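You operate a simulated robot arm through the tools that you are given. There is no shell and no other tool. Be economical: measure what you need, move in short steps, check, and stop when the job is done.

You run a simulated robot arm. Do the job below in one go: nothing can be reset, and whatever is moved stays where it is left.

TASK
Take the grey folded rag from the top of the ledger table and leave it on the strip of the packing bench behind the switch board. Open the right door of the tall cupboard, put the tall white jar on the top of the ledger table away on the lower shelf of the tall cupboard, then shut the door. Put the medium lamp on the top of the ledger table away on the left half of the wall bench. Push the left drawer of the ledger table shut. Open the left door of the tall cupboard, take the small black tin and leave it on the lower shelf of the tall cupboard, then shut the door. Take the beige-ended spool on the top of the window table and put it away on the bottom shelf of the wall shelves. Do these in any order. Set down upright: tall white jar, medium lamp, beige-ended spool.
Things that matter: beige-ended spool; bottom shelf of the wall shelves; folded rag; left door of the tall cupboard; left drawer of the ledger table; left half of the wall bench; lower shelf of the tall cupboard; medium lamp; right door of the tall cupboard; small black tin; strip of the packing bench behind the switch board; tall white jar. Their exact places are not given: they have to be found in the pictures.

Only the result counts: the job must be done as asked and must still hold three seconds after the hand-in. Knocking over, shifting, dropping, spilling or breaking anything else fails it.

THE ROBOT
A 7-joint arm with a two-finger parallel gripper on a trunk, on a base that drives. Base frame: it is fixed to the floor where the robot stands at the start and does not move with it; the origin is under the middle of the robot, x ahead of it, y to its left, z up; the surface under the hand at the start is at about z = 72. Lengths are in cm, angles in degrees, forces in N, time in s.
With the tool pointing down near the work surface it reaches from about 30 to 72 cm from the robot's upright axis, wherever it stands. Its first joint turns from -166.0 to 166.0 degrees. Places, roughly: beige-ended spool (6x5x7 cm) [280, 0, 80]; bottom shelf of the wall shelves (89x15 cm) [332, 312, 114]; folded rag [75, 25, 75]; left door of the tall cupboard [-60, -150, 100]; left drawer of the ledger table [110, 10, 60]; left half of the wall bench [-550, 90, 80]; lower shelf of the tall cupboard [-90, -170, 60]; medium lamp (6x6x12 cm) [100, -10, 80]; right door of the tall cupboard [-110, -150, 100]; small black tin (4x4x3 cm) [260, 0, 80]; strip of the packing bench behind the switch board [-280, -170, 80]; tall white jar (8x8x12 cm) [40, -10, 80]. Payload 3.43 kg.
The tool frame sits at the grasp point between the pads (the TCP): z along the fingers, y along the line on which they close. The tips reach 3.4 cm beyond it. The gripper opens to 12.8 cm. The fingers are 2.4 cm wide and 1.2 cm thick; the gripper's body (4.8 by 13 cm) begins 9.6 cm behind the TCP.
Orientation is that of the tool frame in the base frame, as [roll, pitch, yaw] about the fixed x, y, z axes, in that order (R = Rz(yaw) Ry(pitch) Rx(roll)). With the fingers straight down and closing along the base's y, the tool's x points along the base's -x, its y along +y and its z along -z.

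THE INTERFACE
- The arm moves only by the tool jog_arm. Its argument "increments" is one flat list of numbers, 7 for each row, row after row: the shift along the base's x, y, z in units of 50 mm (1.0 is 50 mm), then the turn, a rotation vector about the base's x, y, z in units of 4 degrees (1.0 is 4 degrees), then the gripper command, from -1 (fully open) to 1 (shut), values between in proportion. In form: [tx, ty, tz, ax, ay, az, claw, tx, ty, tz, ax, ay, az, claw, ...]. A call has 1 to 20 rows; each row shifts and turns the commanded pose from where the row before left it. A call with a number of a shift or a turn outside -1 to 1 is refused whole. Rows are played at 5 a second. More than 5 cm and 8.6 degrees between two rows, or a gripper value outside its range, and nothing of the call is played. Where a pose cannot be reached the arm comes as near as it can. A force on the tool above 40 N (or 10 N above the force at the start of the call, whichever is more), or a blocked arm, ends the call early, and 0.2 s more pass. Each finger travels about 10.8 cm/s and halts on what it meets, pressing with about 41 N; the grip force reading is that of the motor and also rises with nothing between the fingers. The clock runs only during rows and for 0.2 s after the last one: add rows that do not move to give the fingers time. The reply holds the time, the measured pose of the TCP, the force on the tool along the base axes, the opening and the grip force, in the units named above and with some noise, with the torque about the TCP (base axes, N m) and any sound that the robot's microphone picked up.
- Cameras (640 x 400 px; columns grow to the right, rows downward): "scene" is now at [-6.28, 8.53, 143.19]; the picture's right is [-0.85, -0.53, 0.00], its down [-0.39, 0.62, -0.69] and it looks along [0.36, -0.58, -0.73] (base axes); focal length 214 px, centre (320, 200). "wrist" rides on the gripper at [7.6, -1.1, -16] in the tool frame; the picture's right is [0.15, 0.99, 0.00], its down [-0.88, 0.13, -0.46] and it looks along [-0.45, 0.07, 0.89] (tool axes); focal length 234 px, centre (320, 200).
- camera(camera): a new picture of that camera. It takes no simulated time.
- move_column(by): slides the trunk up (or, below 0, down) by that many cm; the arm and the scene camera ride with it, the base frame stays. It gives what a move gives, with no picture.
- drive_base(legs): drives the robot by 1 to 6 legs, each [ahead, left, turn to the left] in cm, cm and degrees, along the robot's own axes; the way and the turn of a leg run together, so that a leg with both is an arc; at most 150 cm and 180 degrees a leg. The arm and the cameras ride along, it lands a little off, and it stops where it bumps. It gives what a move gives.
- pan_tilt(pan, tilt): turns the head with the scene camera to pan (to the left, within 86 degrees either way) and tilt (down, from -29 to 69), counted from straight ahead of the robot. It gives what a move gives.
- measure_at(camera, pixels): for up to 12 pixels [column, row] of the newest picture of that camera ("zoom" is the newest enlarged one), the place [x, y, z] in the base frame of the surface seen there, good to about 0.3 cm, but the place of the scene camera against the robot may be out by one fixed shift of up to 2.5 cm in any direction. It takes no simulated time.
- inspect(camera, box): a new picture of the part [left, top, right, bottom] of that camera's present view, enlarged. It takes no simulated time.
- sign_off(): hands the job in; it is judged then, once.

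Keep the steps short. Do not move on a guess: measure, check each grasp and each placing, and mend mistakes. In all there are 145 turns and 188 pictures (those below and enlarged ones count). Leave the gripper open and the arm clear of the work at the hand-in unless told otherwise, and finish with a single line.

The tools are called after "Request:" as name(argument=value, ...) on one line, values as JSON. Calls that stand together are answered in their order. jog_arm: Moves the arm, as the interface text tells. Its arguments: {"type":"object","properties":{"increments":{"type":"array","items":{"type":"number"}}},"required":["increments"]} The other tools are called the same way: move_column (by) slides the trunk up or down; drive_base (legs) drives the base; pan_tilt (pan, tilt) turns the head that bears the scene camera; camera (camera) takes a picture; measure_at (camera, pixels) gives the place of the surface under pixels of a picture; inspect (camera, box) takes an enlarged picture of a part of a camera's view; sign_off () hands the job in.

At the start:

```text
clock: 0.0
tcp_pos: [36.61, -13.74, 125.43]
tcp_rot: [-180.0, -0.1, 180.0]
ft_force: [0.1, 0.4, 0.1]
torque: [0.0, -0.02, -0.04]
gripper_width: 12.78
grasp_force: 0.0
trunk travel left (down, up): [-15.0, 17.4]
robot x, y, heading: [0.24, 0.31, -0.1]
head pan, tilt: [-58.1, 46.7]
```

scene: 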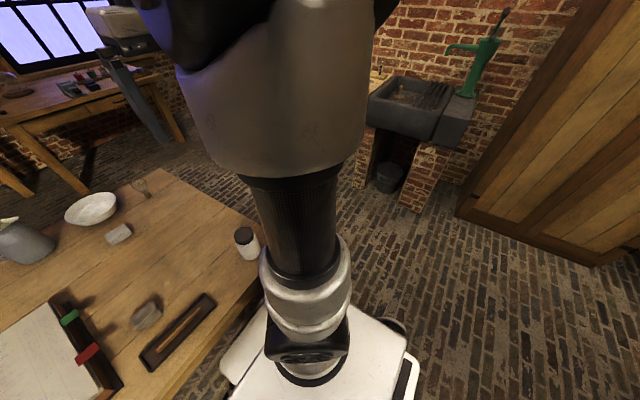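
wrist: 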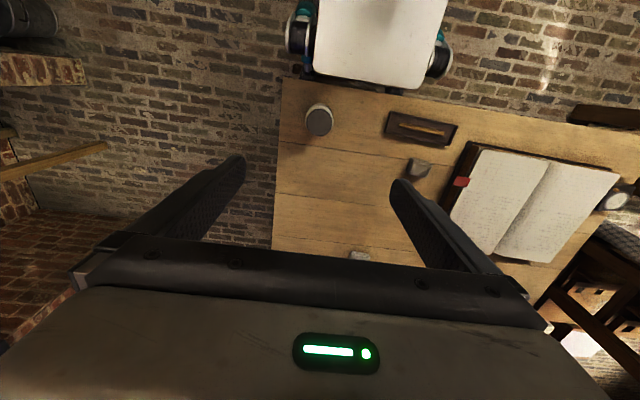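

I see the ledger table ahead. I'll pan the head straight ahead to see the table as a whole.

Request:
pan_tilt(pan=0, tilt=40)

Request:
camera(camera="scene")

Request:
pan_tilt(pan=60, tilt=20)

Request:
camera(camera="scene")

Request:
pan_tilt(pan=-80, tilt=20)

Request:
camera(camera="scene")

```text
clock: 1.3
tcp_pos: [36.56, -13.63, 125.3]
tcp_rot: [-179.8, 0.0, -180.0]
ft_force: [-0.4, 0.3, -0.2]
torque: [0.01, -0.02, 0.01]
gripper_width: 12.83
grasp_force: 0.0
trunk travel left (down, up): [-15.0, 17.4]
robot x, y, heading: [-0.25, 0.04, -0.0]
head pan, tilt: [0.0, 40.0]
```

```text
185 pictures are left
```

scene: 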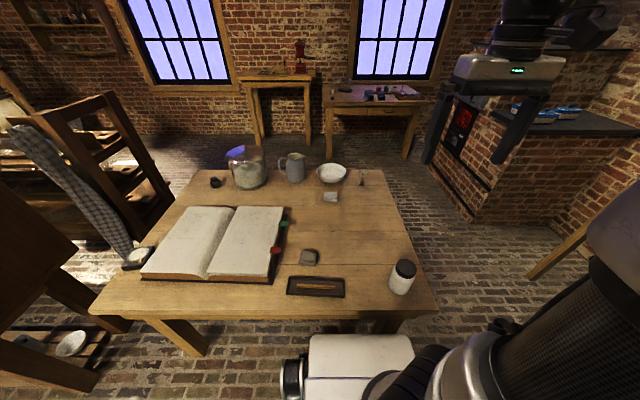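

```text
clock: 2.6
tcp_pos: [36.62, -13.65, 125.36]
tcp_rot: [-179.9, 0.1, -180.0]
ft_force: [-0.1, 0.4, -0.4]
torque: [0.01, 0.0, 0.01]
gripper_width: 12.81
grasp_force: 0.0
trunk travel left (down, up): [-15.0, 17.4]
robot x, y, heading: [-0.01, 0.1, 0.5]
head pan, tilt: [60.0, 20.0]
```

```text
184 pictures are left
```

scene: 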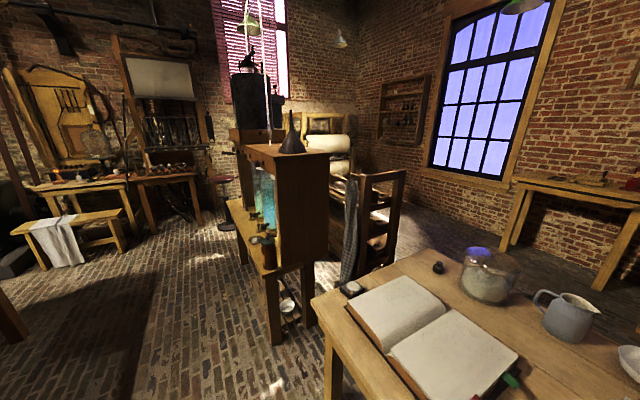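

```text
clock: 4.8
tcp_pos: [36.56, -13.61, 125.36]
tcp_rot: [180.0, 0.1, 180.0]
ft_force: [0.1, -0.2, 0.7]
torque: [-0.01, 0.02, 0.03]
gripper_width: 12.79
grasp_force: 0.0
trunk travel left (down, up): [-15.0, 17.4]
robot x, y, heading: [0.09, -0.21, 0.1]
head pan, tilt: [-80.0, 20.0]
```

```text
183 pictures are left
```

scene: 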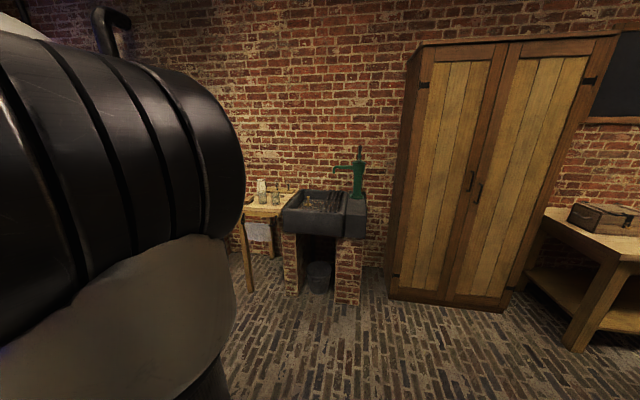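

Now I look ahead again and zoom in on the table top.

Request:
pan_tilt(pan=0, tilt=40)

Request:
inspect(camera="scene", box=[190, 130, 430, 310])

Request:
measure_at(camera="zoom", pixels=[[318, 330], [318, 347], [375, 170], [458, 110], [458, 140], [575, 360], [560, 400], [200, 400], [68, 137], [340, 415], [620, 440]])

Request:
inspect(camera="scene", box=[230, 40, 430, 140])

```text
clock: 6.3
tcp_pos: [36.63, -13.66, 125.48]
tcp_rot: [180.0, 0.0, -179.9]
ft_force: [0.1, 0.5, 0.2]
torque: [0.0, 0.01, 0.0]
gripper_width: 12.8
grasp_force: 0.0
trunk travel left (down, up): [-15.0, 17.4]
robot x, y, heading: [0.12, 0.61, 0.1]
head pan, tilt: [0.0, 40.0]
```

```text
2.22 times, centred on (310, 220) of scene
```

zoom: 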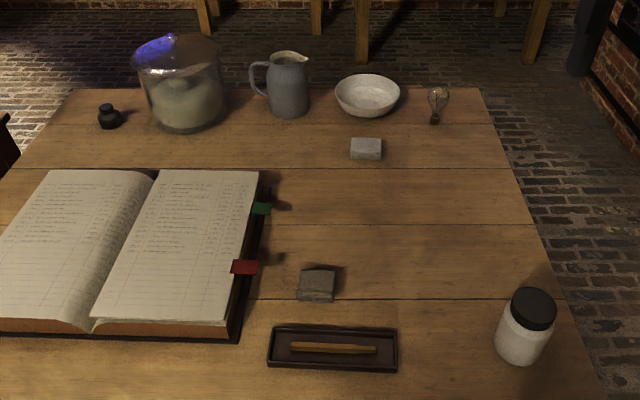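

```text
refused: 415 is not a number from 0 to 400
```

```text
3.20 times, centred on (330, 90) of scene
```

zoom: 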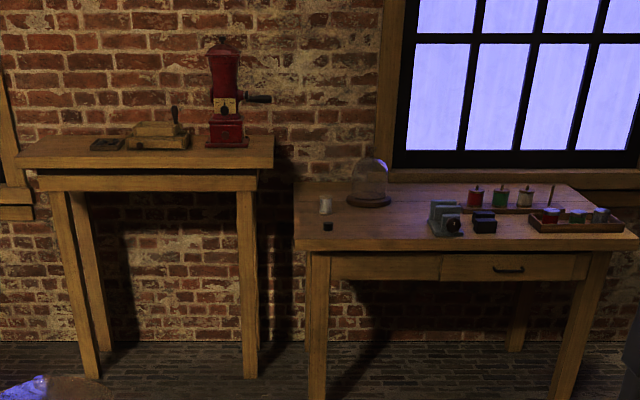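

Re-zoom table and measure.

Request:
inspect(camera="scene", box=[190, 130, 430, 310])

Request:
measure_at(camera="zoom", pixels=[[318, 275], [318, 297], [367, 141], [366, 157], [434, 120], [437, 97], [533, 303], [520, 358], [332, 355], [400, 230], [490, 95], [60, 92]])

Request:
inspect(camera="scene", box=[290, 160, 380, 215])

Request:
inspect(camera="scene", box=[280, 235, 360, 305])

```text
2.22 times, centred on (310, 220) of scene
```

zoom: 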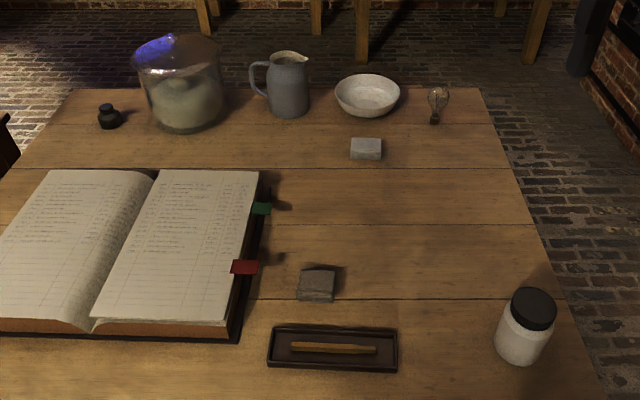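

```text
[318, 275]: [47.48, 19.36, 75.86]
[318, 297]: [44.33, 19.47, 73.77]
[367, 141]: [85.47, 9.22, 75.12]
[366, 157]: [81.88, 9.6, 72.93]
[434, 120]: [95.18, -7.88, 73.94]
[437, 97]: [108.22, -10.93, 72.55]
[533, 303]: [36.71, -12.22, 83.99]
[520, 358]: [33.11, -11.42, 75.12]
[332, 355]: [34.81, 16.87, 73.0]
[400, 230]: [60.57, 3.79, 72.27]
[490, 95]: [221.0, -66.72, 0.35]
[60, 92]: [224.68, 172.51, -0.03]
```

```text
7.11 times, centred on (335, 188) of scene
```

zoom: 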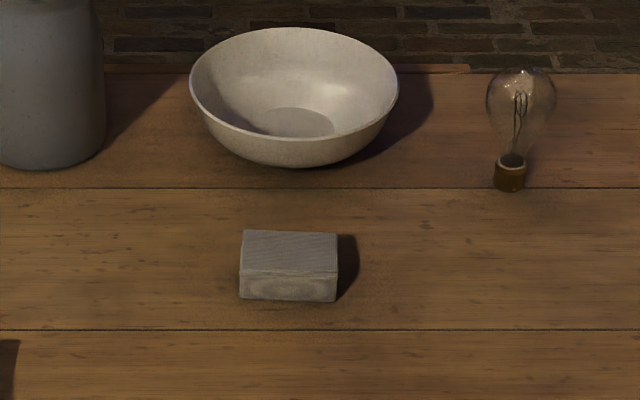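

```text
5.71 times, centred on (320, 270) of scene
```

zoom: 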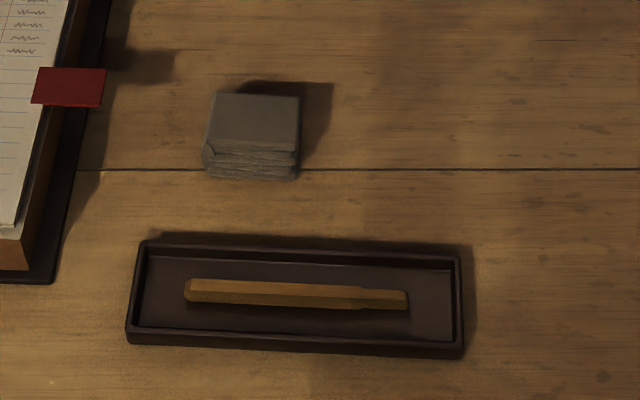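

The two grey items need a close look to tell which is the rag. I bring the wrist camera over.

Request:
jog_arm(increments=[0.6, 0.93, -0.4, 0, 0, 0, -1, 0.6, 0.93, -0.4, 0, 0, 0, -1, 0.6, 0.93, -0.4, 0, 0, 0, -1, 0.6, 0.93, -0.4, 0, 0, 0, -1, 0.6, 0.93, -0.4, 0, 0, 0, -1, 0.6, 0.93, -0.4, 0, 0, 0, -1])

Request:
camera(camera="wrist")

```text
refused: row 1 steps farther than a row can; nothing moved
```

```text
177 pictures are left
```

wrist: 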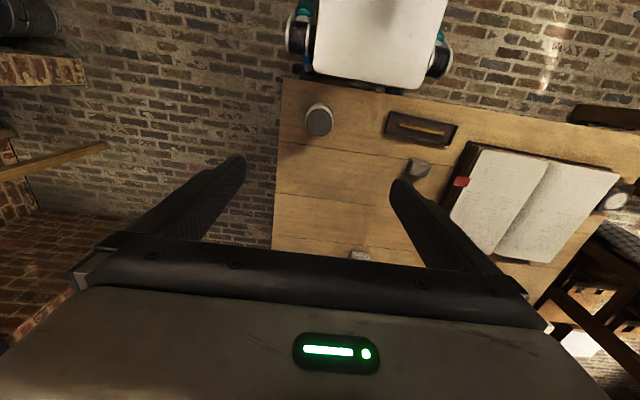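

Request:
jog_arm(increments=[0.45, 0.7, -0.375, 0, 0, 0, -1, 0.45, 0.7, -0.375, 0, 0, 0, -1, 0.45, 0.7, -0.375, 0, 0, 0, -1, 0.45, 0.7, -0.375, 0, 0, 0, -1, 0.45, 0.7, -0.375, 0, 0, 0, -1, 0.45, 0.7, -0.375, 0, 0, 0, -1, 0.45, 0.7, -0.375, 0, 0, 0, -1, 0.45, 0.7, -0.375, 0, 0, 0, -1])

Request:
camera(camera="wrist")

```text
clock: 8.1
tcp_pos: [54.6, 14.18, 110.2]
tcp_rot: [-180.0, 0.0, 180.0]
ft_force: [-0.6, -0.5, 0.6]
torque: [0.03, -0.03, 0.01]
gripper_width: 12.8
grasp_force: 0.1
trunk travel left (down, up): [-15.0, 17.4]
robot x, y, heading: [-0.33, -0.06, 0.1]
head pan, tilt: [0.0, 40.0]
```

```text
176 pictures are left
```

wrist: 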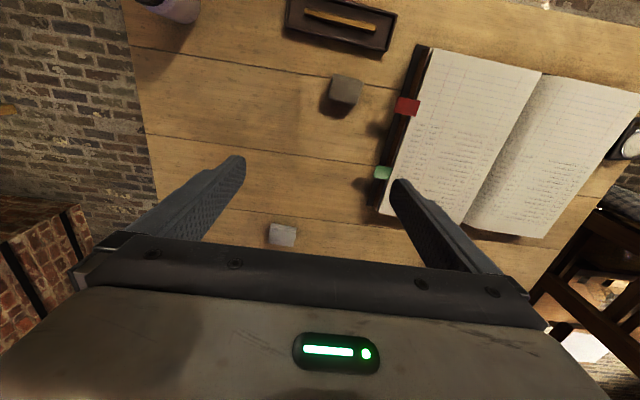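

Request:
inspect(camera="wrist", box=[310, 60, 380, 125])

Request:
inspect(camera="wrist", box=[250, 205, 320, 265])

Request:
measure_at(camera="wrist", pixels=[[347, 82], [345, 97], [332, 96], [358, 101], [347, 77], [282, 230], [283, 242], [335, 30], [175, 10], [435, 50]])

```text
6.15 times, centred on (345, 92) of wrist
```

zoom: 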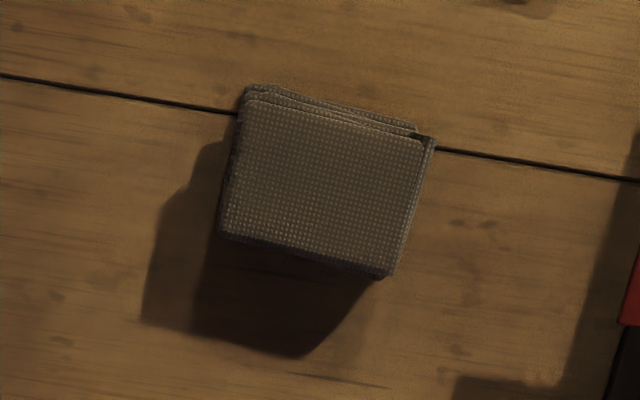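

```text
6.67 times, centred on (285, 235) of wrist
```

zoom: 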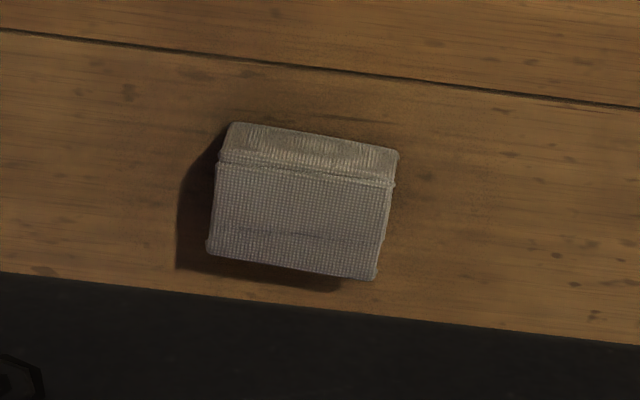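

```text
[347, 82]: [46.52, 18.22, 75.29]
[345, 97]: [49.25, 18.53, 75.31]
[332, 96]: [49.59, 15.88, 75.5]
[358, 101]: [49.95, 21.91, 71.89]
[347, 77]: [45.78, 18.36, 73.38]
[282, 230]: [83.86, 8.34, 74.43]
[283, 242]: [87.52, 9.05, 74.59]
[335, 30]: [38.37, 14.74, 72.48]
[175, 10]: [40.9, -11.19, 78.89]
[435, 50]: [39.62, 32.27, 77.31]
```

Both grey things are folded cloths. I go closer to compare colours.

Request:
jog_arm(increments=[0.6, -0.2, -0.5, 0, 0, 0, -1, 0.6, -0.2, -0.5, 0, 0, 0, -1, 0.6, -0.2, -0.5, 0, 0, 0, -1, 0, 0, -0.9, 0, 0, 0, -1])

Request:
camera(camera="wrist")

Request:
inspect(camera="scene", box=[295, 175, 345, 275])

```text
clock: 9.1
tcp_pos: [63.39, 11.12, 98.25]
tcp_rot: [180.0, 0.0, -179.9]
ft_force: [-0.4, 0.4, -0.2]
torque: [0.02, -0.01, -0.01]
gripper_width: 12.78
grasp_force: 0.1
trunk travel left (down, up): [-15.0, 17.4]
robot x, y, heading: [-0.48, -0.23, -0.1]
head pan, tilt: [0.0, 40.0]
```

```text
173 pictures are left
```

wrist: 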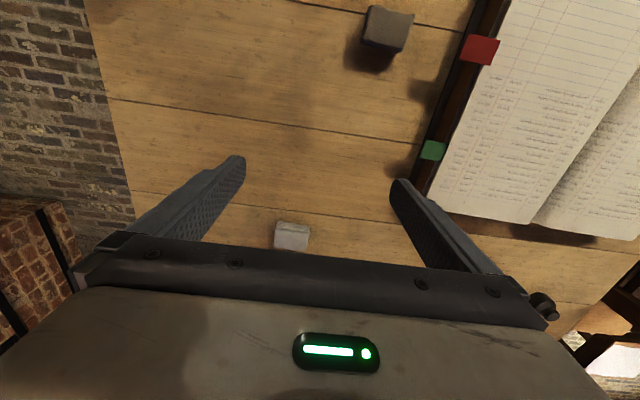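

```text
4.00 times, centred on (320, 225) of scene
```

zoom: 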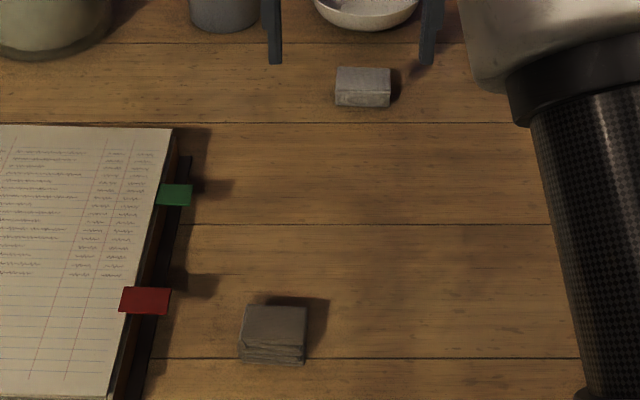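

Request:
inspect(camera="wrist", box=[350, 0, 430, 60])

Request:
inspect(camera="wrist", box=[255, 205, 335, 265])

```text
6.67 times, centred on (390, 30) of wrist
```

zoom: 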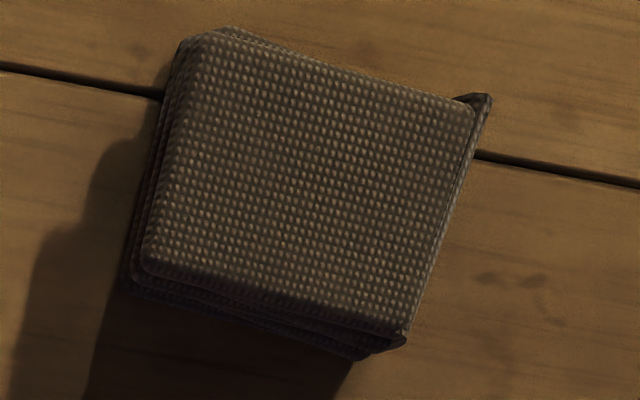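

```text
6.67 times, centred on (295, 235) of wrist
```

zoom: 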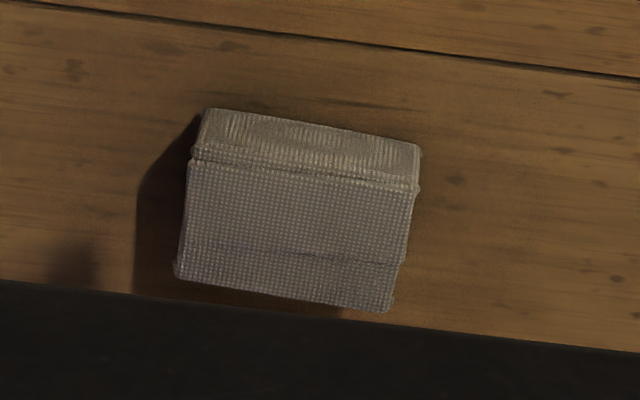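

I'll decide on the rag later with more views. Now I retract the arm a bit upward and turn the head to the cupboard to measure it.

Request:
jog_arm(increments=[-0.5, -0.4, 0.7, 0, 0, 0, -1, -0.5, -0.4, 0.7, 0, 0, 0, -1, -0.5, -0.4, 0.7, 0, 0, 0, -1, -0.5, -0.4, 0.7, 0, 0, 0, -1, -0.5, -0.4, 0.7, 0, 0, 0, -1, -0.5, -0.4, 0.7, 0, 0, 0, -1, -0.4, 0, 0.8, 0, 0, 0, -1])

Request:
inspect(camera="scene", box=[290, 70, 430, 120])

Request:
measure_at(camera="zoom", pixels=[[195, 120], [185, 95], [184, 70], [320, 200], [100, 130]])

Request:
pan_tilt(pan=-86, tilt=15)

Request:
camera(camera="scene")

Request:
measure_at(camera="scene", pixels=[[430, 170], [455, 190], [400, 290], [500, 300], [440, 50], [510, 90]])

```text
clock: 10.7
tcp_pos: [46.27, -0.86, 123.28]
tcp_rot: [-180.0, -0.1, -180.0]
ft_force: [-0.2, 0.5, 0.2]
torque: [0.01, 0.01, -0.01]
gripper_width: 12.78
grasp_force: 0.0
trunk travel left (down, up): [-15.0, 17.4]
robot x, y, heading: [0.23, -0.36, -0.0]
head pan, tilt: [0.0, 40.0]
```

```text
4.57 times, centred on (360, 95) of scene
```

zoom: 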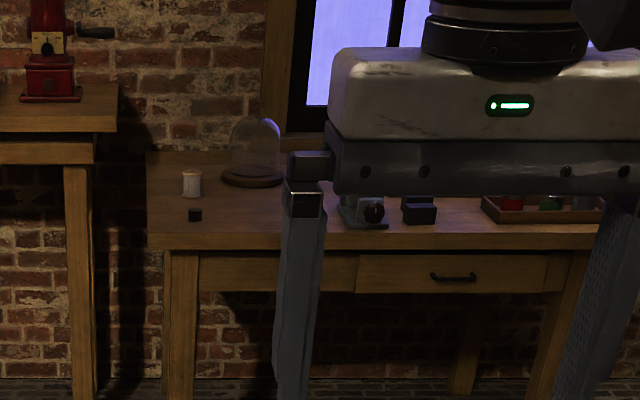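

```text
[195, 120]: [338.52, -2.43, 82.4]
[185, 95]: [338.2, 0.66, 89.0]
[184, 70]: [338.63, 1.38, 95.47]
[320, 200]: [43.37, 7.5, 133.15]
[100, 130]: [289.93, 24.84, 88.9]
```

```text
clock: 12.3
tcp_pos: [46.31, -0.75, 123.28]
tcp_rot: [179.9, 0.1, -179.9]
ft_force: [0.4, 0.3, -0.3]
torque: [0.0, 0.01, 0.0]
gripper_width: 12.78
grasp_force: 0.0
trunk travel left (down, up): [-15.0, 17.4]
robot x, y, heading: [0.21, -0.09, -0.0]
head pan, tilt: [-85.9, 15.0]
```

```text
168 pictures are left
```

scene: 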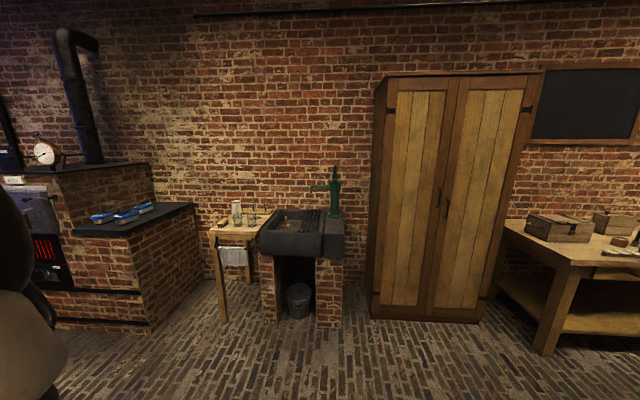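

```text
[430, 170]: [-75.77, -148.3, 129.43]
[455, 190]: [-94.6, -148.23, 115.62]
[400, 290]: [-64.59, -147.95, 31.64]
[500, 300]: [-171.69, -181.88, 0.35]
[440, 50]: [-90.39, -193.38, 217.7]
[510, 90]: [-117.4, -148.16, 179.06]
```

Request:
inspect(camera="scene", box=[360, 60, 560, 330])

Request:
inspect(camera="scene", box=[410, 170, 474, 230])

Request:
measure_at(camera="zoom", pixels=[[280, 140], [273, 210], [268, 250], [365, 215], [365, 250], [360, 320], [318, 200], [300, 100], [345, 300]])

Request:
measure_at(camera="scene", pixels=[[376, 300], [383, 80], [478, 318], [540, 80], [372, 317], [430, 300]])

```text
1.48 times, centred on (460, 195) of scene
```

zoom: 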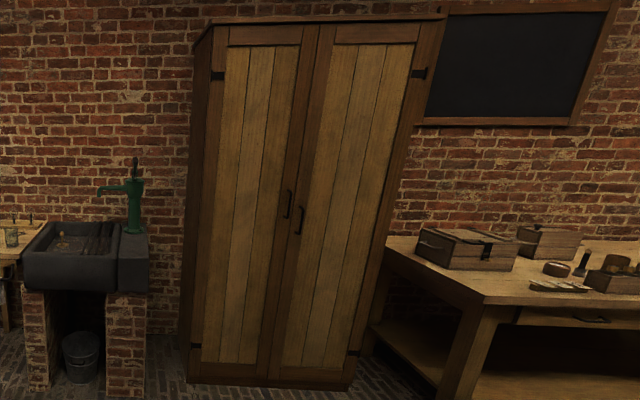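

```text
6.67 times, centred on (442, 200) of scene
```

zoom: 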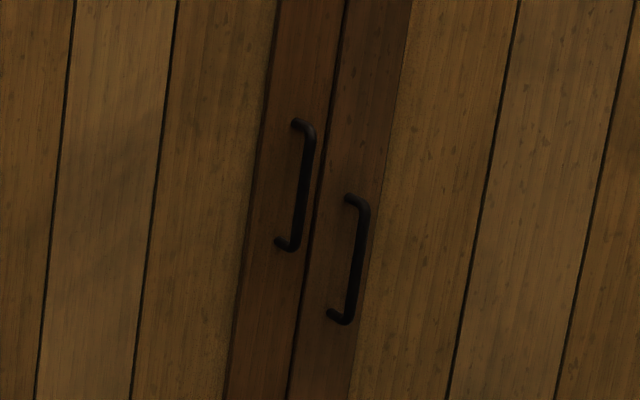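

```text
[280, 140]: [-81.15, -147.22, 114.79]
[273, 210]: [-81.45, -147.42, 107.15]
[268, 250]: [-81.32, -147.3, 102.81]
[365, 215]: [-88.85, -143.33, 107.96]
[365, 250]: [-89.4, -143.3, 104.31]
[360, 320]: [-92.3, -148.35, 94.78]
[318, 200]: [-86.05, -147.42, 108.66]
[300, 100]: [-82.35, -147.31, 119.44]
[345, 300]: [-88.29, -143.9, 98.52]
```

```text
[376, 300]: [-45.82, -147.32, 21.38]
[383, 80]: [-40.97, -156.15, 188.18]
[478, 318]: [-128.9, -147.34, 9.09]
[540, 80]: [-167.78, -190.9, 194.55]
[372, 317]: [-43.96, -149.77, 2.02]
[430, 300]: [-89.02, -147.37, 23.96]
```

Doors meet at x≈-86; handles near [-89,-143,104] (right) and [-82,-143,110] (left); hinges at outer edges. I drive to face the cupboard, staying about 80 cm off.

Request:
drive_base(legs=[[-10, 0, 0], [0, 0, -90], [62, -75, 0]])

Request:
pan_tilt(pan=0, tilt=25)

Request:
camera(camera="scene")

Request:
camera(camera="wrist")

```text
clock: 24.6
tcp_pos: [-85.1, -108.61, 123.24]
tcp_rot: [180.0, 0.0, 90.0]
ft_force: [0.6, 0.8, 0.0]
torque: [-0.01, 0.0, 0.06]
gripper_width: 12.79
grasp_force: 0.0
trunk travel left (down, up): [-15.0, 17.4]
robot x, y, heading: [-84.23, -62.11, -89.9]
head pan, tilt: [-85.9, 15.0]
```

```text
clock: 26.2
tcp_pos: [-85.05, -108.55, 123.14]
tcp_rot: [-179.9, 0.0, 90.0]
ft_force: [0.3, 0.1, -0.5]
torque: [0.01, -0.01, 0.0]
gripper_width: 12.79
grasp_force: 0.0
trunk travel left (down, up): [-15.0, 17.4]
robot x, y, heading: [-84.67, -61.96, -89.7]
head pan, tilt: [0.0, 25.0]
```

```text
165 pictures are left
```

scene: 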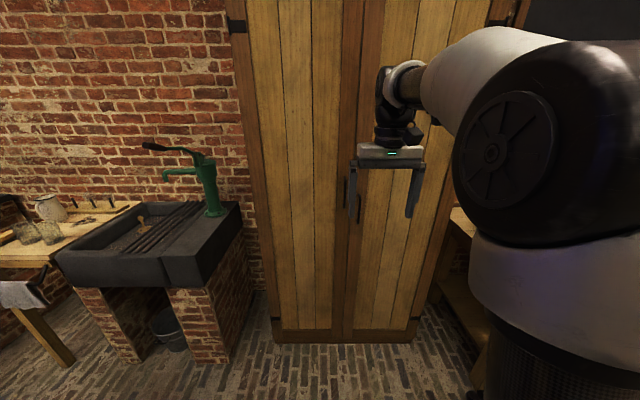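

```text
164 pictures are left
```

wrist: 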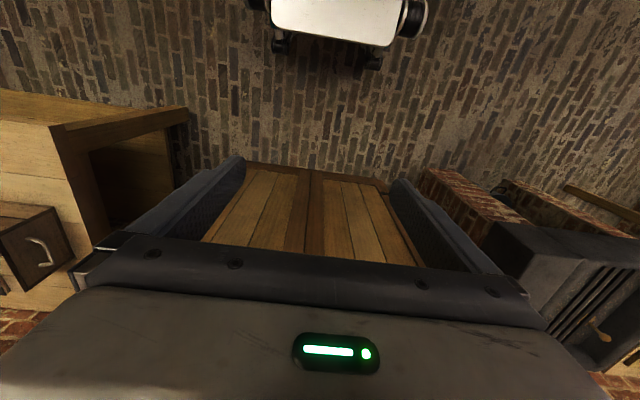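

Facing the cupboard. I tip the tool to horizontal (pointing at the doors) in front of the right handle, fingers to about 5 cm.

Request:
jog_arm(increments=[-0.04, -0.2, -0.18, -1, 0, 0, 0.2, -0.04, -0.2, -0.18, -1, 0, 0, 0.2, -0.04, -0.2, -0.18, -1, 0, 0, 0.2, -0.04, -0.2, -0.18, -1, 0, 0, 0.2, -0.04, -0.2, -0.18, -1, 0, 0, 0.2, -0.04, -0.2, -0.18, -1, 0, 0, 0.2, -0.04, -0.2, -0.18, -1, 0, 0, 0.2, -0.04, -0.2, -0.18, -1, 0, 0, 0.2, -0.04, -0.2, -0.18, -1, 0, 0, 0.2, -0.04, -0.2, -0.18, -1, 0, 0, 0.2, -0.04, -0.2, -0.18, -1, 0, 0, 0.2, -0.04, -0.2, -0.18, -1, 0, 0, 0.2, -0.04, -0.2, -0.18, -1, 0, 0, 0.2, -0.04, -0.2, -0.18, -1, 0, 0, 0.2, -0.04, -0.2, -0.18, -1, 0, 0, 0.2, -0.04, -0.2, -0.18, -1, 0, 0, 0.2, -0.04, -0.2, -0.18, -1, 0, 0, 0.2, -0.04, -0.2, -0.18, -1, 0, 0, 0.2, -0.04, -0.2, -0.18, -1, 0, 0, 0.2, -0.04, -0.2, -0.18, -1, 0, 0, 0.2])

Request:
jog_arm(increments=[0, 0, 0, -1, 0, 0, 0.2, 0, 0, 0, -1, 0, 0, 0.2, 0, 0, 0, -0.5, 0, 0, 0.2, 0, 0, 0, 0, 0, 0, 0.2])

Request:
camera(camera="wrist")

Request:
inspect(camera="scene", box=[300, 120, 460, 220])

```text
clock: 30.4
tcp_pos: [-88.59, -128.42, 104.9]
tcp_rot: [-179.8, 80.1, 90.2]
ft_force: [0.4, 1.1, -0.4]
torque: [0.01, -0.03, 0.0]
gripper_width: 5.1
grasp_force: 0.0
out of reach, approached as far as the arm can: row 14
trunk travel left (down, up): [-15.0, 17.4]
robot x, y, heading: [-84.41, -62.14, -90.0]
head pan, tilt: [0.0, 25.0]
```

```text
clock: 31.4
tcp_pos: [-88.66, -128.25, 104.65]
tcp_rot: [106.7, 89.9, 16.7]
ft_force: [0.5, 0.1, -0.2]
torque: [0.02, -0.02, 0.02]
gripper_width: 5.12
grasp_force: 0.1
trunk travel left (down, up): [-15.0, 17.4]
robot x, y, heading: [-84.34, -62.27, -89.9]
head pan, tilt: [0.0, 25.0]
```

```text
163 pictures are left
```

wrist: 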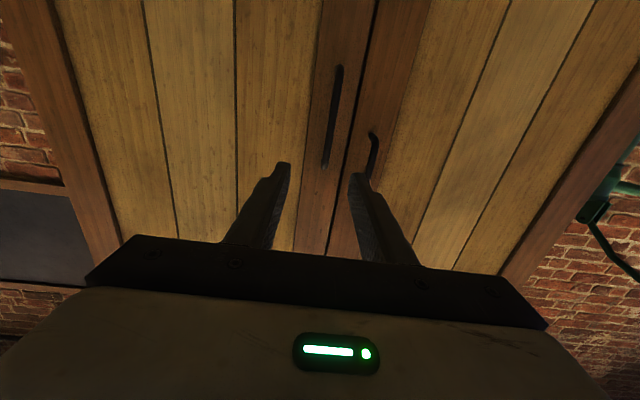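

```text
4.00 times, centred on (380, 170) of scene
```

zoom: 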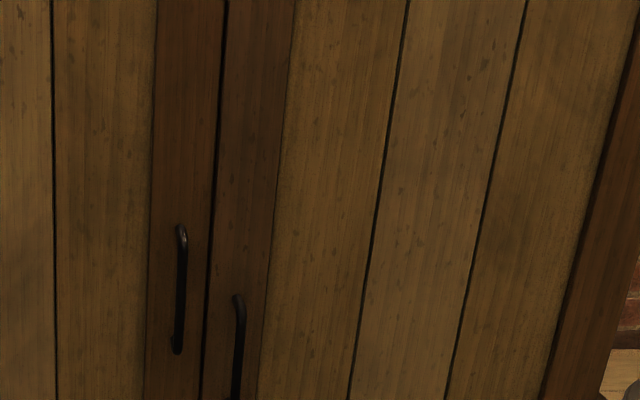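

Request:
measure_at(camera="wrist", pixels=[[339, 72], [333, 110], [328, 150], [325, 162], [373, 140], [373, 160], [320, 100], [371, 50], [300, 120]])

Request:
inspect(camera="wrist", box=[270, 40, 430, 200])

```text
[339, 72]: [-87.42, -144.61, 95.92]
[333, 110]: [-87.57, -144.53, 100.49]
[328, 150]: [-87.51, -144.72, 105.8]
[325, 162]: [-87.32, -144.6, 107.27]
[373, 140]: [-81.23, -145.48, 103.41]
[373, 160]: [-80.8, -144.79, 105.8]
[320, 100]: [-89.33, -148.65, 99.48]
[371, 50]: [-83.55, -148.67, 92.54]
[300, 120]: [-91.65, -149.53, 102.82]
```

```text
2.50 times, centred on (350, 120) of wrist
```

zoom: 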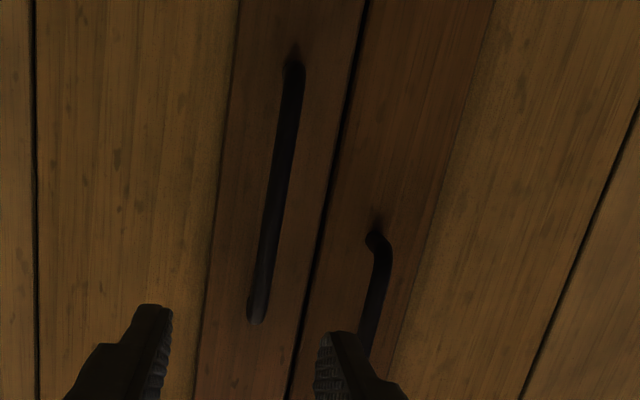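

Bar of the right handle at x≈-87.4, y≈-145, z 96–107. I move in around it.

Request:
jog_arm(increments=[0.2, -0.3, -0.6, 0, 0, 0, 0.2, 0, -0.7, 0, 0, 0, 0, 0.2, 0, -0.7, 0, 0, 0, 0, 0.2, 0, -0.7, 0, 0, 0, 0, 0.2, 0, -0.5, 0, 0, 0, 0, 0.2, 0, -0.35, 0, 0, 0, 0, 0.2, 0, 0, 0, 0, 0, 0, 0.2])

Request:
camera(camera="wrist")

```text
clock: 33.0
tcp_pos: [-87.76, -144.57, 101.63]
tcp_rot: [-161.7, 90.0, 108.4]
ft_force: [-0.1, 0.7, -0.3]
torque: [0.0, 0.01, -0.02]
gripper_width: 5.1
grasp_force: 0.0
trunk travel left (down, up): [-15.0, 17.4]
robot x, y, heading: [-84.47, -62.24, -90.1]
head pan, tilt: [0.0, 25.0]
```

```text
160 pictures are left
```

wrist: 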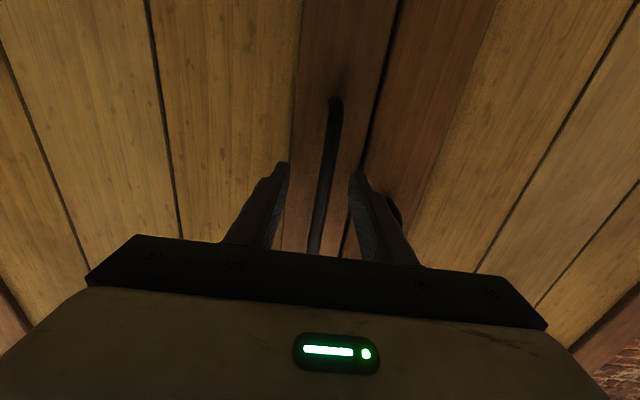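

Bar sits between the fingers. I grip and pull the first 20° of the arc.

Request:
jog_arm(increments=[0, 0, 0, 0, 0, 0, 1, 0, 0, 0, 0, 0, 0, 1, 0, 0, 0, 0, 0, 0, 1, -0.068, 0.536, 0, 0, 0, 1, 1, -0.104, 0.53, 0, 0, 0, 1, 1, -0.142, 0.52, 0, 0, 0, 1, 1, -0.178, 0.51, 0, 0, 0, 1, 1, -0.212, 0.496, 0, 0, 0, 1, 1, 0, 0, 0, 0, 0, 0, 1])

Request:
camera(camera="wrist")

```text
clock: 35.0
tcp_pos: [-90.79, -131.36, 101.62]
tcp_rot: [-63.3, 89.9, -132.8]
ft_force: [27.5, 10.3, 1.5]
torque: [0.67, 0.01, 0.17]
gripper_width: 1.06
grasp_force: 44.2
trunk travel left (down, up): [-15.0, 17.4]
robot x, y, heading: [-84.53, -62.06, -89.7]
head pan, tilt: [0.0, 25.0]
```

```text
159 pictures are left
```

wrist: 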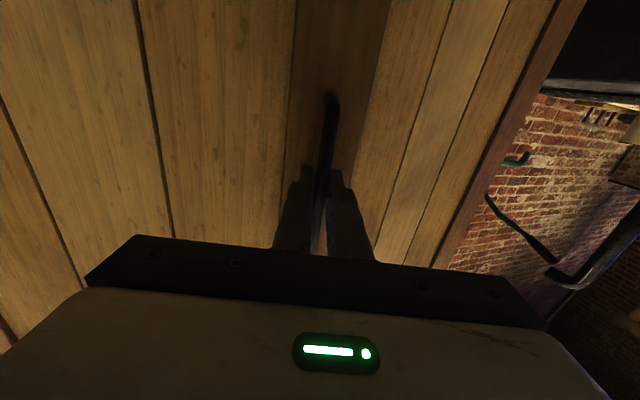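

Door moves; side force 27 N suggests the radius is a bit larger. I continue with a slightly wider arc.

Request:
jog_arm(increments=[0.08, 0.1, 0, 0, 0, 0.5, 1, -0.2, 0.5, 0, 0, 0, 1, 1, -0.23, 0.48, 0, 0, 0, 1, 1, -0.26, 0.46, 0, 0, 0, 1, 1, -0.3, 0.44, 0, 0, 0, 1, 1, -0.33, 0.42, 0, 0, 0, 1, 1, 0, 0, 0, 0, 0, 0, 1])

Request:
camera(camera="scene")

```text
clock: 36.5
tcp_pos: [-98.3, -119.84, 101.65]
tcp_rot: [-147.5, 89.8, 163.4]
ft_force: [-5.6, -4.2, -3.4]
torque: [0.5, 0.0, -0.2]
gripper_width: 1.06
grasp_force: 44.5
trunk travel left (down, up): [-15.0, 17.4]
robot x, y, heading: [-84.69, -62.44, -90.1]
head pan, tilt: [0.0, 25.0]
stopped in row 7: the force on the tool passed its limit at 42 N (the readings are from after the stop); the commanded pose is now the measured one
```

```text
158 pictures are left
```

scene: 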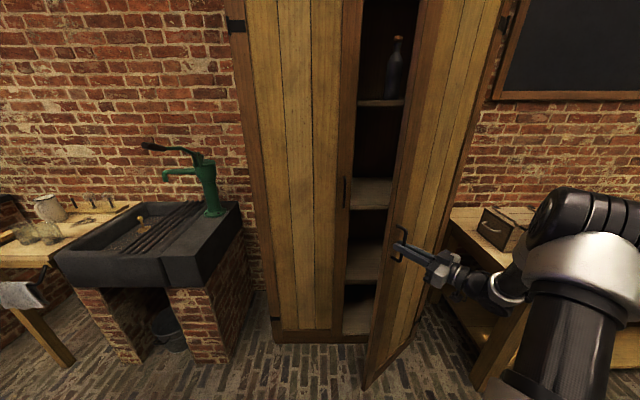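

Right door is about 42° open. I release, back off, swing round to the inner side of the door with closed fingers.

Request:
jog_arm(increments=[0, 0, 0, 0, 0, 0, 0.1, 0, 0, 0, 0, 0, 0, 0.1, -0.53, 0.6, 0, 0, 0, 0, 0.1, -0.53, 0.6, 0, 0, 0, 0, 0.1, 0, 0.8, 0, 0, 0, 0, 0.1, 0.4, 0.2, 0, 0, 0, -1, 1, 0.4, 0, 0, 0, 0, -1, 1, 0.4, 0, 0, 0, 0, -1, 1, 0.4, 0, 0, 0, 0, -1, 1, 0.4, 0, 0, 0, 0, -1, 1, 0.4, 0, 0, 0, 0, -1, 1, 0.4, 0, 0, 0, 0, -1, 1, 0.4, 0, 0, 0, 0, -1, 1, 0.4, 0, 0, 0, 0, -1, 1, 0.4, 0, 0, 0, 0, -1, 1, 0, 0, 0, 0, 0, 0, 1])

Request:
camera(camera="scene")

```text
clock: 40.0
tcp_pos: [-86.28, -115.02, 99.65]
tcp_rot: [-101.2, 89.8, 169.6]
ft_force: [0.4, -0.1, 0.1]
torque: [0.02, 0.01, 0.0]
gripper_width: 0.0
grasp_force: 32.6
out of reach, approached as far as the arm can: row 11, 12, 13, 14, 15
trunk travel left (down, up): [-15.0, 17.4]
robot x, y, heading: [-84.57, -62.44, -89.9]
head pan, tilt: [0.0, 25.0]
```

```text
157 pictures are left
```

scene: 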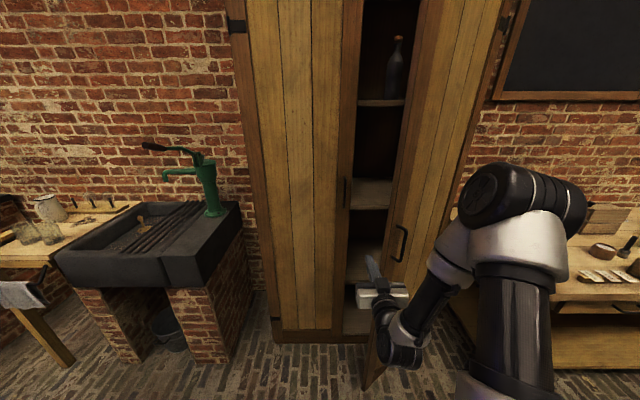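

Fingers are at the opening. I go in 12 cm, then sweep toward -x to push the door wide.

Request:
jog_arm(increments=[0, -0.8, 0, 0, 0, 0, 1, 0, -0.8, 0, 0, 0, 0, 1, 0, -0.8, 0, 0, 0, 0, 1, -0.6, 0, 0, 0, 0, 0, 1, -0.6, 0, 0, 0, 0, 0, 1, -0.6, 0, 0, 0, 0, 0, 1, -0.6, 0, 0, 0, 0, 0, 1, -0.6, 0.1, 0, 0, 0, 0, 1, -0.6, 0.2, 0, 0, 0, 0, 1, -0.6, 0.2, 0, 0, 0, 0, 1, -0.6, 0.2, 0, 0, 0, 0, 1, -0.6, 0.2, 0, 0, 0, 0, 1, -0.6, 0.2, 0, 0, 0, 0, 1])

Request:
camera(camera="scene")

```text
clock: 41.2
tcp_pos: [-90.66, -126.84, 99.28]
tcp_rot: [149.2, 89.6, 62.0]
ft_force: [0.0, 0.8, 1.0]
torque: [-0.02, -0.02, -0.01]
gripper_width: 0.0
grasp_force: 33.0
trunk travel left (down, up): [-15.0, 17.4]
robot x, y, heading: [-84.51, -62.3, -89.9]
head pan, tilt: [0.0, 25.0]
stopped in row 6: the force on the tool passed its limit at 51 N (the readings are from after the stop); the commanded pose is now the measured one
```

```text
156 pictures are left
```

scene: 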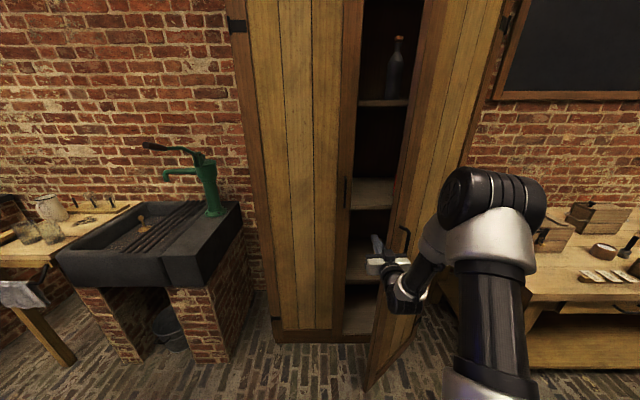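

Contact made (51 N peak). I push slowly in smaller steps.

Request:
jog_arm(increments=[-0.15, 0.02, 0, 0, 0, 0, 1, -0.15, 0.02, 0, 0, 0, 0, 1, -0.2, 0.05, 0, 0, 0, 0, 1, -0.2, 0.05, 0, 0, 0, 0, 1, -0.2, 0.05, 0, 0, 0, 0, 1, -0.2, 0.05, 0, 0, 0, 0, 1, -0.2, 0.05, 0, 0, 0, 0, 1, -0.2, 0.05, 0, 0, 0, 0, 1, -0.25, 0.1, 0, 0, 0, 0, 1, -0.25, 0.1, 0, 0, 0, 0, 1, -0.25, 0.1, 0, 0, 0, 0, 1, -0.25, 0.1, 0, 0, 0, 0, 1, -0.25, 0.1, 0, 0, 0, 0, 1, -0.25, 0.1, 0, 0, 0, 0, 1])

Request:
camera(camera="scene")

```text
clock: 41.9
tcp_pos: [-91.5, -126.63, 99.26]
tcp_rot: [145.8, 89.3, 59.4]
ft_force: [-0.4, -0.7, 0.9]
torque: [-0.04, 0.03, -0.03]
gripper_width: 0.03
grasp_force: 32.3
trunk travel left (down, up): [-15.0, 17.4]
robot x, y, heading: [-83.86, -62.52, -89.9]
head pan, tilt: [0.0, 25.0]
stopped in row 3: the force on the tool passed its limit at 43 N (the readings are from after the stop); the commanded pose is now the measured one
```

```text
155 pictures are left
```

scene: 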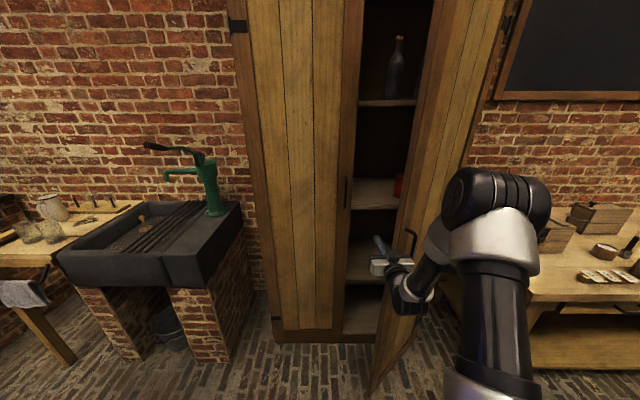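

Request:
jog_arm(increments=[-0.08, 0.04, 0, 0, 0, 0, 1, -0.08, 0.04, 0, 0, 0, 0, 1, -0.08, 0.04, 0, 0, 0, 0, 1, -0.08, 0.04, 0, 0, 0, 0, 1, -0.08, 0.04, 0, 0, 0, 0, 1, -0.08, 0.04, 0, 0, 0, 0, 1, -0.08, 0.04, 0, 0, 0, 0, 1, -0.1, 0.04, 0, 0, 0, 0, 1, -0.1, 0.04, 0, 0, 0, 0, 1, -0.1, 0.04, 0, 0, 0, 0, 1, -0.1, 0.04, 0, 0, 0, 0, 1, -0.1, 0.04, 0, 0, 0, 0, 1, -0.1, 0.04, 0, 0, 0, 0, 1, -0.1, 0.04, 0, 0, 0, 0, 1, -0.1, 0.04, 0, 0, 0, 0, 1, -0.1, 0.04, 0, 0, 0, 0, 1, -0.1, 0.04, 0, 0, 0, 0, 1, -0.1, 0.04, 0, 0, 0, 0, 1, -0.1, 0.04, 0, 0, 0, 0, 1, -0.1, 0.04, 0, 0, 0, 0, 1])

Request:
inspect(camera="scene", box=[330, 180, 490, 320])

Request:
camera(camera="wrist")

```text
clock: 44.2
tcp_pos: [-95.19, -124.31, 99.18]
tcp_rot: [138.1, 89.3, 52.5]
ft_force: [9.7, 8.5, 5.3]
torque: [0.23, 0.3, -1.07]
gripper_width: 0.0
grasp_force: 33.2
trunk travel left (down, up): [-15.0, 17.4]
robot x, y, heading: [-84.45, -61.74, -89.6]
head pan, tilt: [0.0, 25.0]
stopped in row 11: the force on the tool passed its limit at 43 N (the readings are from after the stop); the commanded pose is now the measured one
```

```text
2.86 times, centred on (410, 250) of scene
```

zoom: 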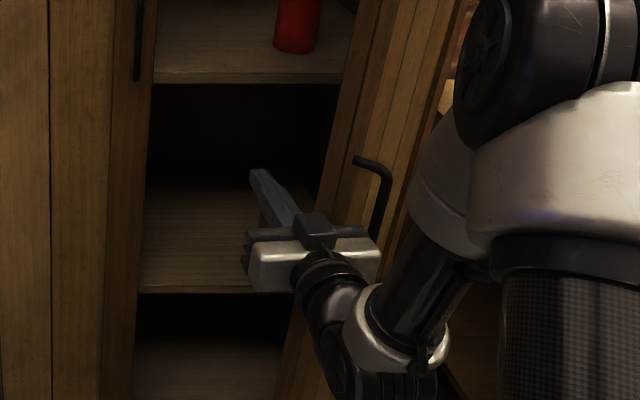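

```text
153 pictures are left
```

wrist: 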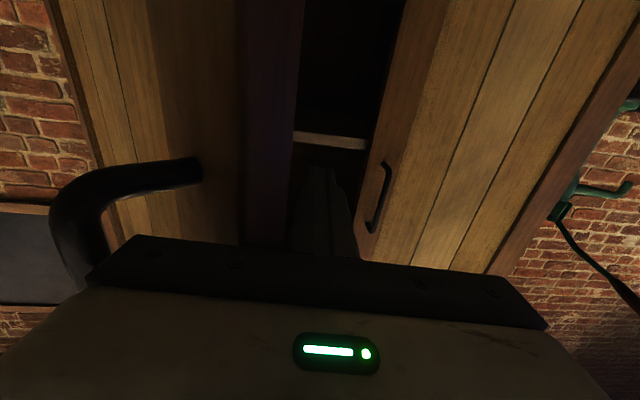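

The gripper body catches the handle. I back off to +x and turn the tool so the fingers lie along the inner face of the door.

Request:
jog_arm(increments=[0.6, 0.2, 0, 0, 0, 0, 1, 0.6, 0.4, 0, 0, 0, 0, 1, 0.2, 0.1, 0, 0, 0, -1, 1, 0.2, 0, 0, 0, 0, -1, 1, 0.2, 0, 0, 0, 0, -1, 1, 0.2, 0, 0, 0, 0, -1, 1, 0, 0, 0, 0, 0, -1, 1, 0, 0, 0, 0, 0, -1, 1, 0, 0, 0, 0, 0, -1, 1, 0, 0, 0, 0, 0, -1, 1, 0, 0, 0, 0, 0, -1, 1, 0, 0, 0, 0, 0, -1, 1, 0, 0, 0, 0, 0, 0, 1])

Request:
camera(camera="scene")

Request:
camera(camera="wrist")

Request:
measure_at(camera="scene", pixels=[[425, 100], [415, 200], [400, 300], [385, 370], [430, 60]])

```text
clock: 47.0
tcp_pos: [-85.44, -120.83, 99.18]
tcp_rot: [143.8, 89.1, 18.0]
ft_force: [-1.0, -0.4, 1.2]
torque: [-0.02, 0.01, 0.01]
gripper_width: 0.01
grasp_force: 32.8
trunk travel left (down, up): [-15.0, 17.4]
robot x, y, heading: [-83.97, -61.86, -90.0]
head pan, tilt: [0.0, 25.0]
```

```text
152 pictures are left
```

scene: 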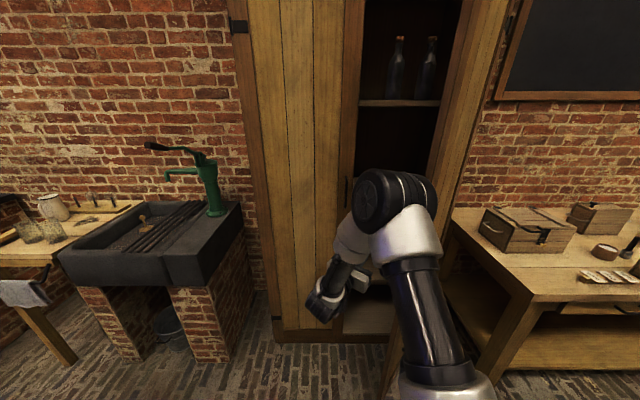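

```text
151 pictures are left
```

wrist: 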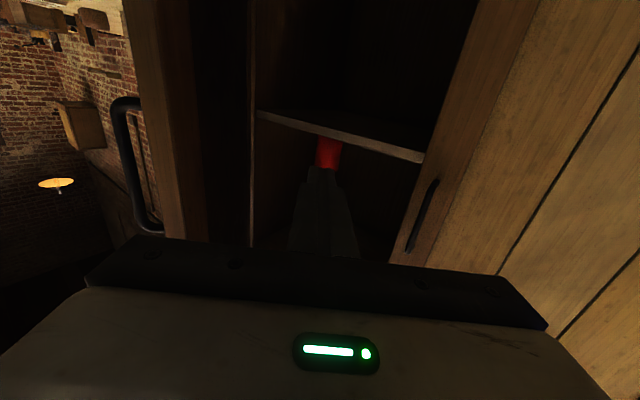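

```text
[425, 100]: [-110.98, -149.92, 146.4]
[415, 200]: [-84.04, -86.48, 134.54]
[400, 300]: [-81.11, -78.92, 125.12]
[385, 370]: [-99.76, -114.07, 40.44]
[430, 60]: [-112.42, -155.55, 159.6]
```

The door is at ≈51°. I sweep toward it slowly, then follow its arc.

Request:
jog_arm(increments=[-0.7, -0.05, 0, 0, 0, 0, 1, -0.7, 0, 0, 0, 0, 0, 1, -0.6, 0, 0, 0, 0, 0, 1, -0.2, 0.1, 0, 0, 0, 0, 1, -0.15, 0.1, 0, 0, 0, 0, 1, -0.12, 0.1, 0, 0, 0, 0.3, 1, -0.12, 0.1, 0, 0, 0, 0.3, 1, -0.12, 0.1, 0, 0, 0, 0.3, 1, -0.12, 0.1, 0, 0, 0, 0.3, 1, -0.12, 0.1, 0, 0, 0, 0.3, 1, -0.12, 0.1, 0, 0, 0, 0.3, 1, -0.12, 0.08, 0, 0, 0, 0.3, 1, -0.12, 0.08, 0, 0, 0, 0.3, 1, -0.12, 0.08, 0, 0, 0, 0.3, 1, -0.12, 0.08, 0, 0, 0, 0.3, 1, -0.12, 0.08, 0, 0, 0, 0.3, 1, -0.12, 0.06, 0, 0, 0, 0.3, 1, -0.12, 0.06, 0, 0, 0, 0.3, 1])

Request:
camera(camera="scene")

```text
clock: 50.8
tcp_pos: [-105.04, -114.56, 99.12]
tcp_rot: [141.3, 89.1, 31.1]
ft_force: [0.1, 0.5, -0.6]
torque: [0.03, 0.0, 0.02]
gripper_width: 0.02
grasp_force: 33.1
trunk travel left (down, up): [-15.0, 17.4]
robot x, y, heading: [-84.57, -62.41, -90.0]
head pan, tilt: [0.0, 25.0]
```

```text
150 pictures are left
```

scene: 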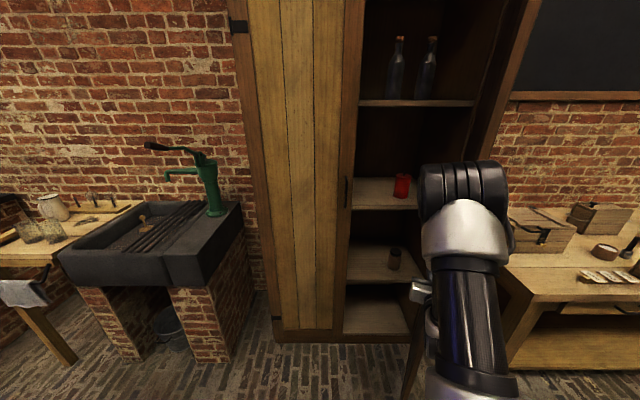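

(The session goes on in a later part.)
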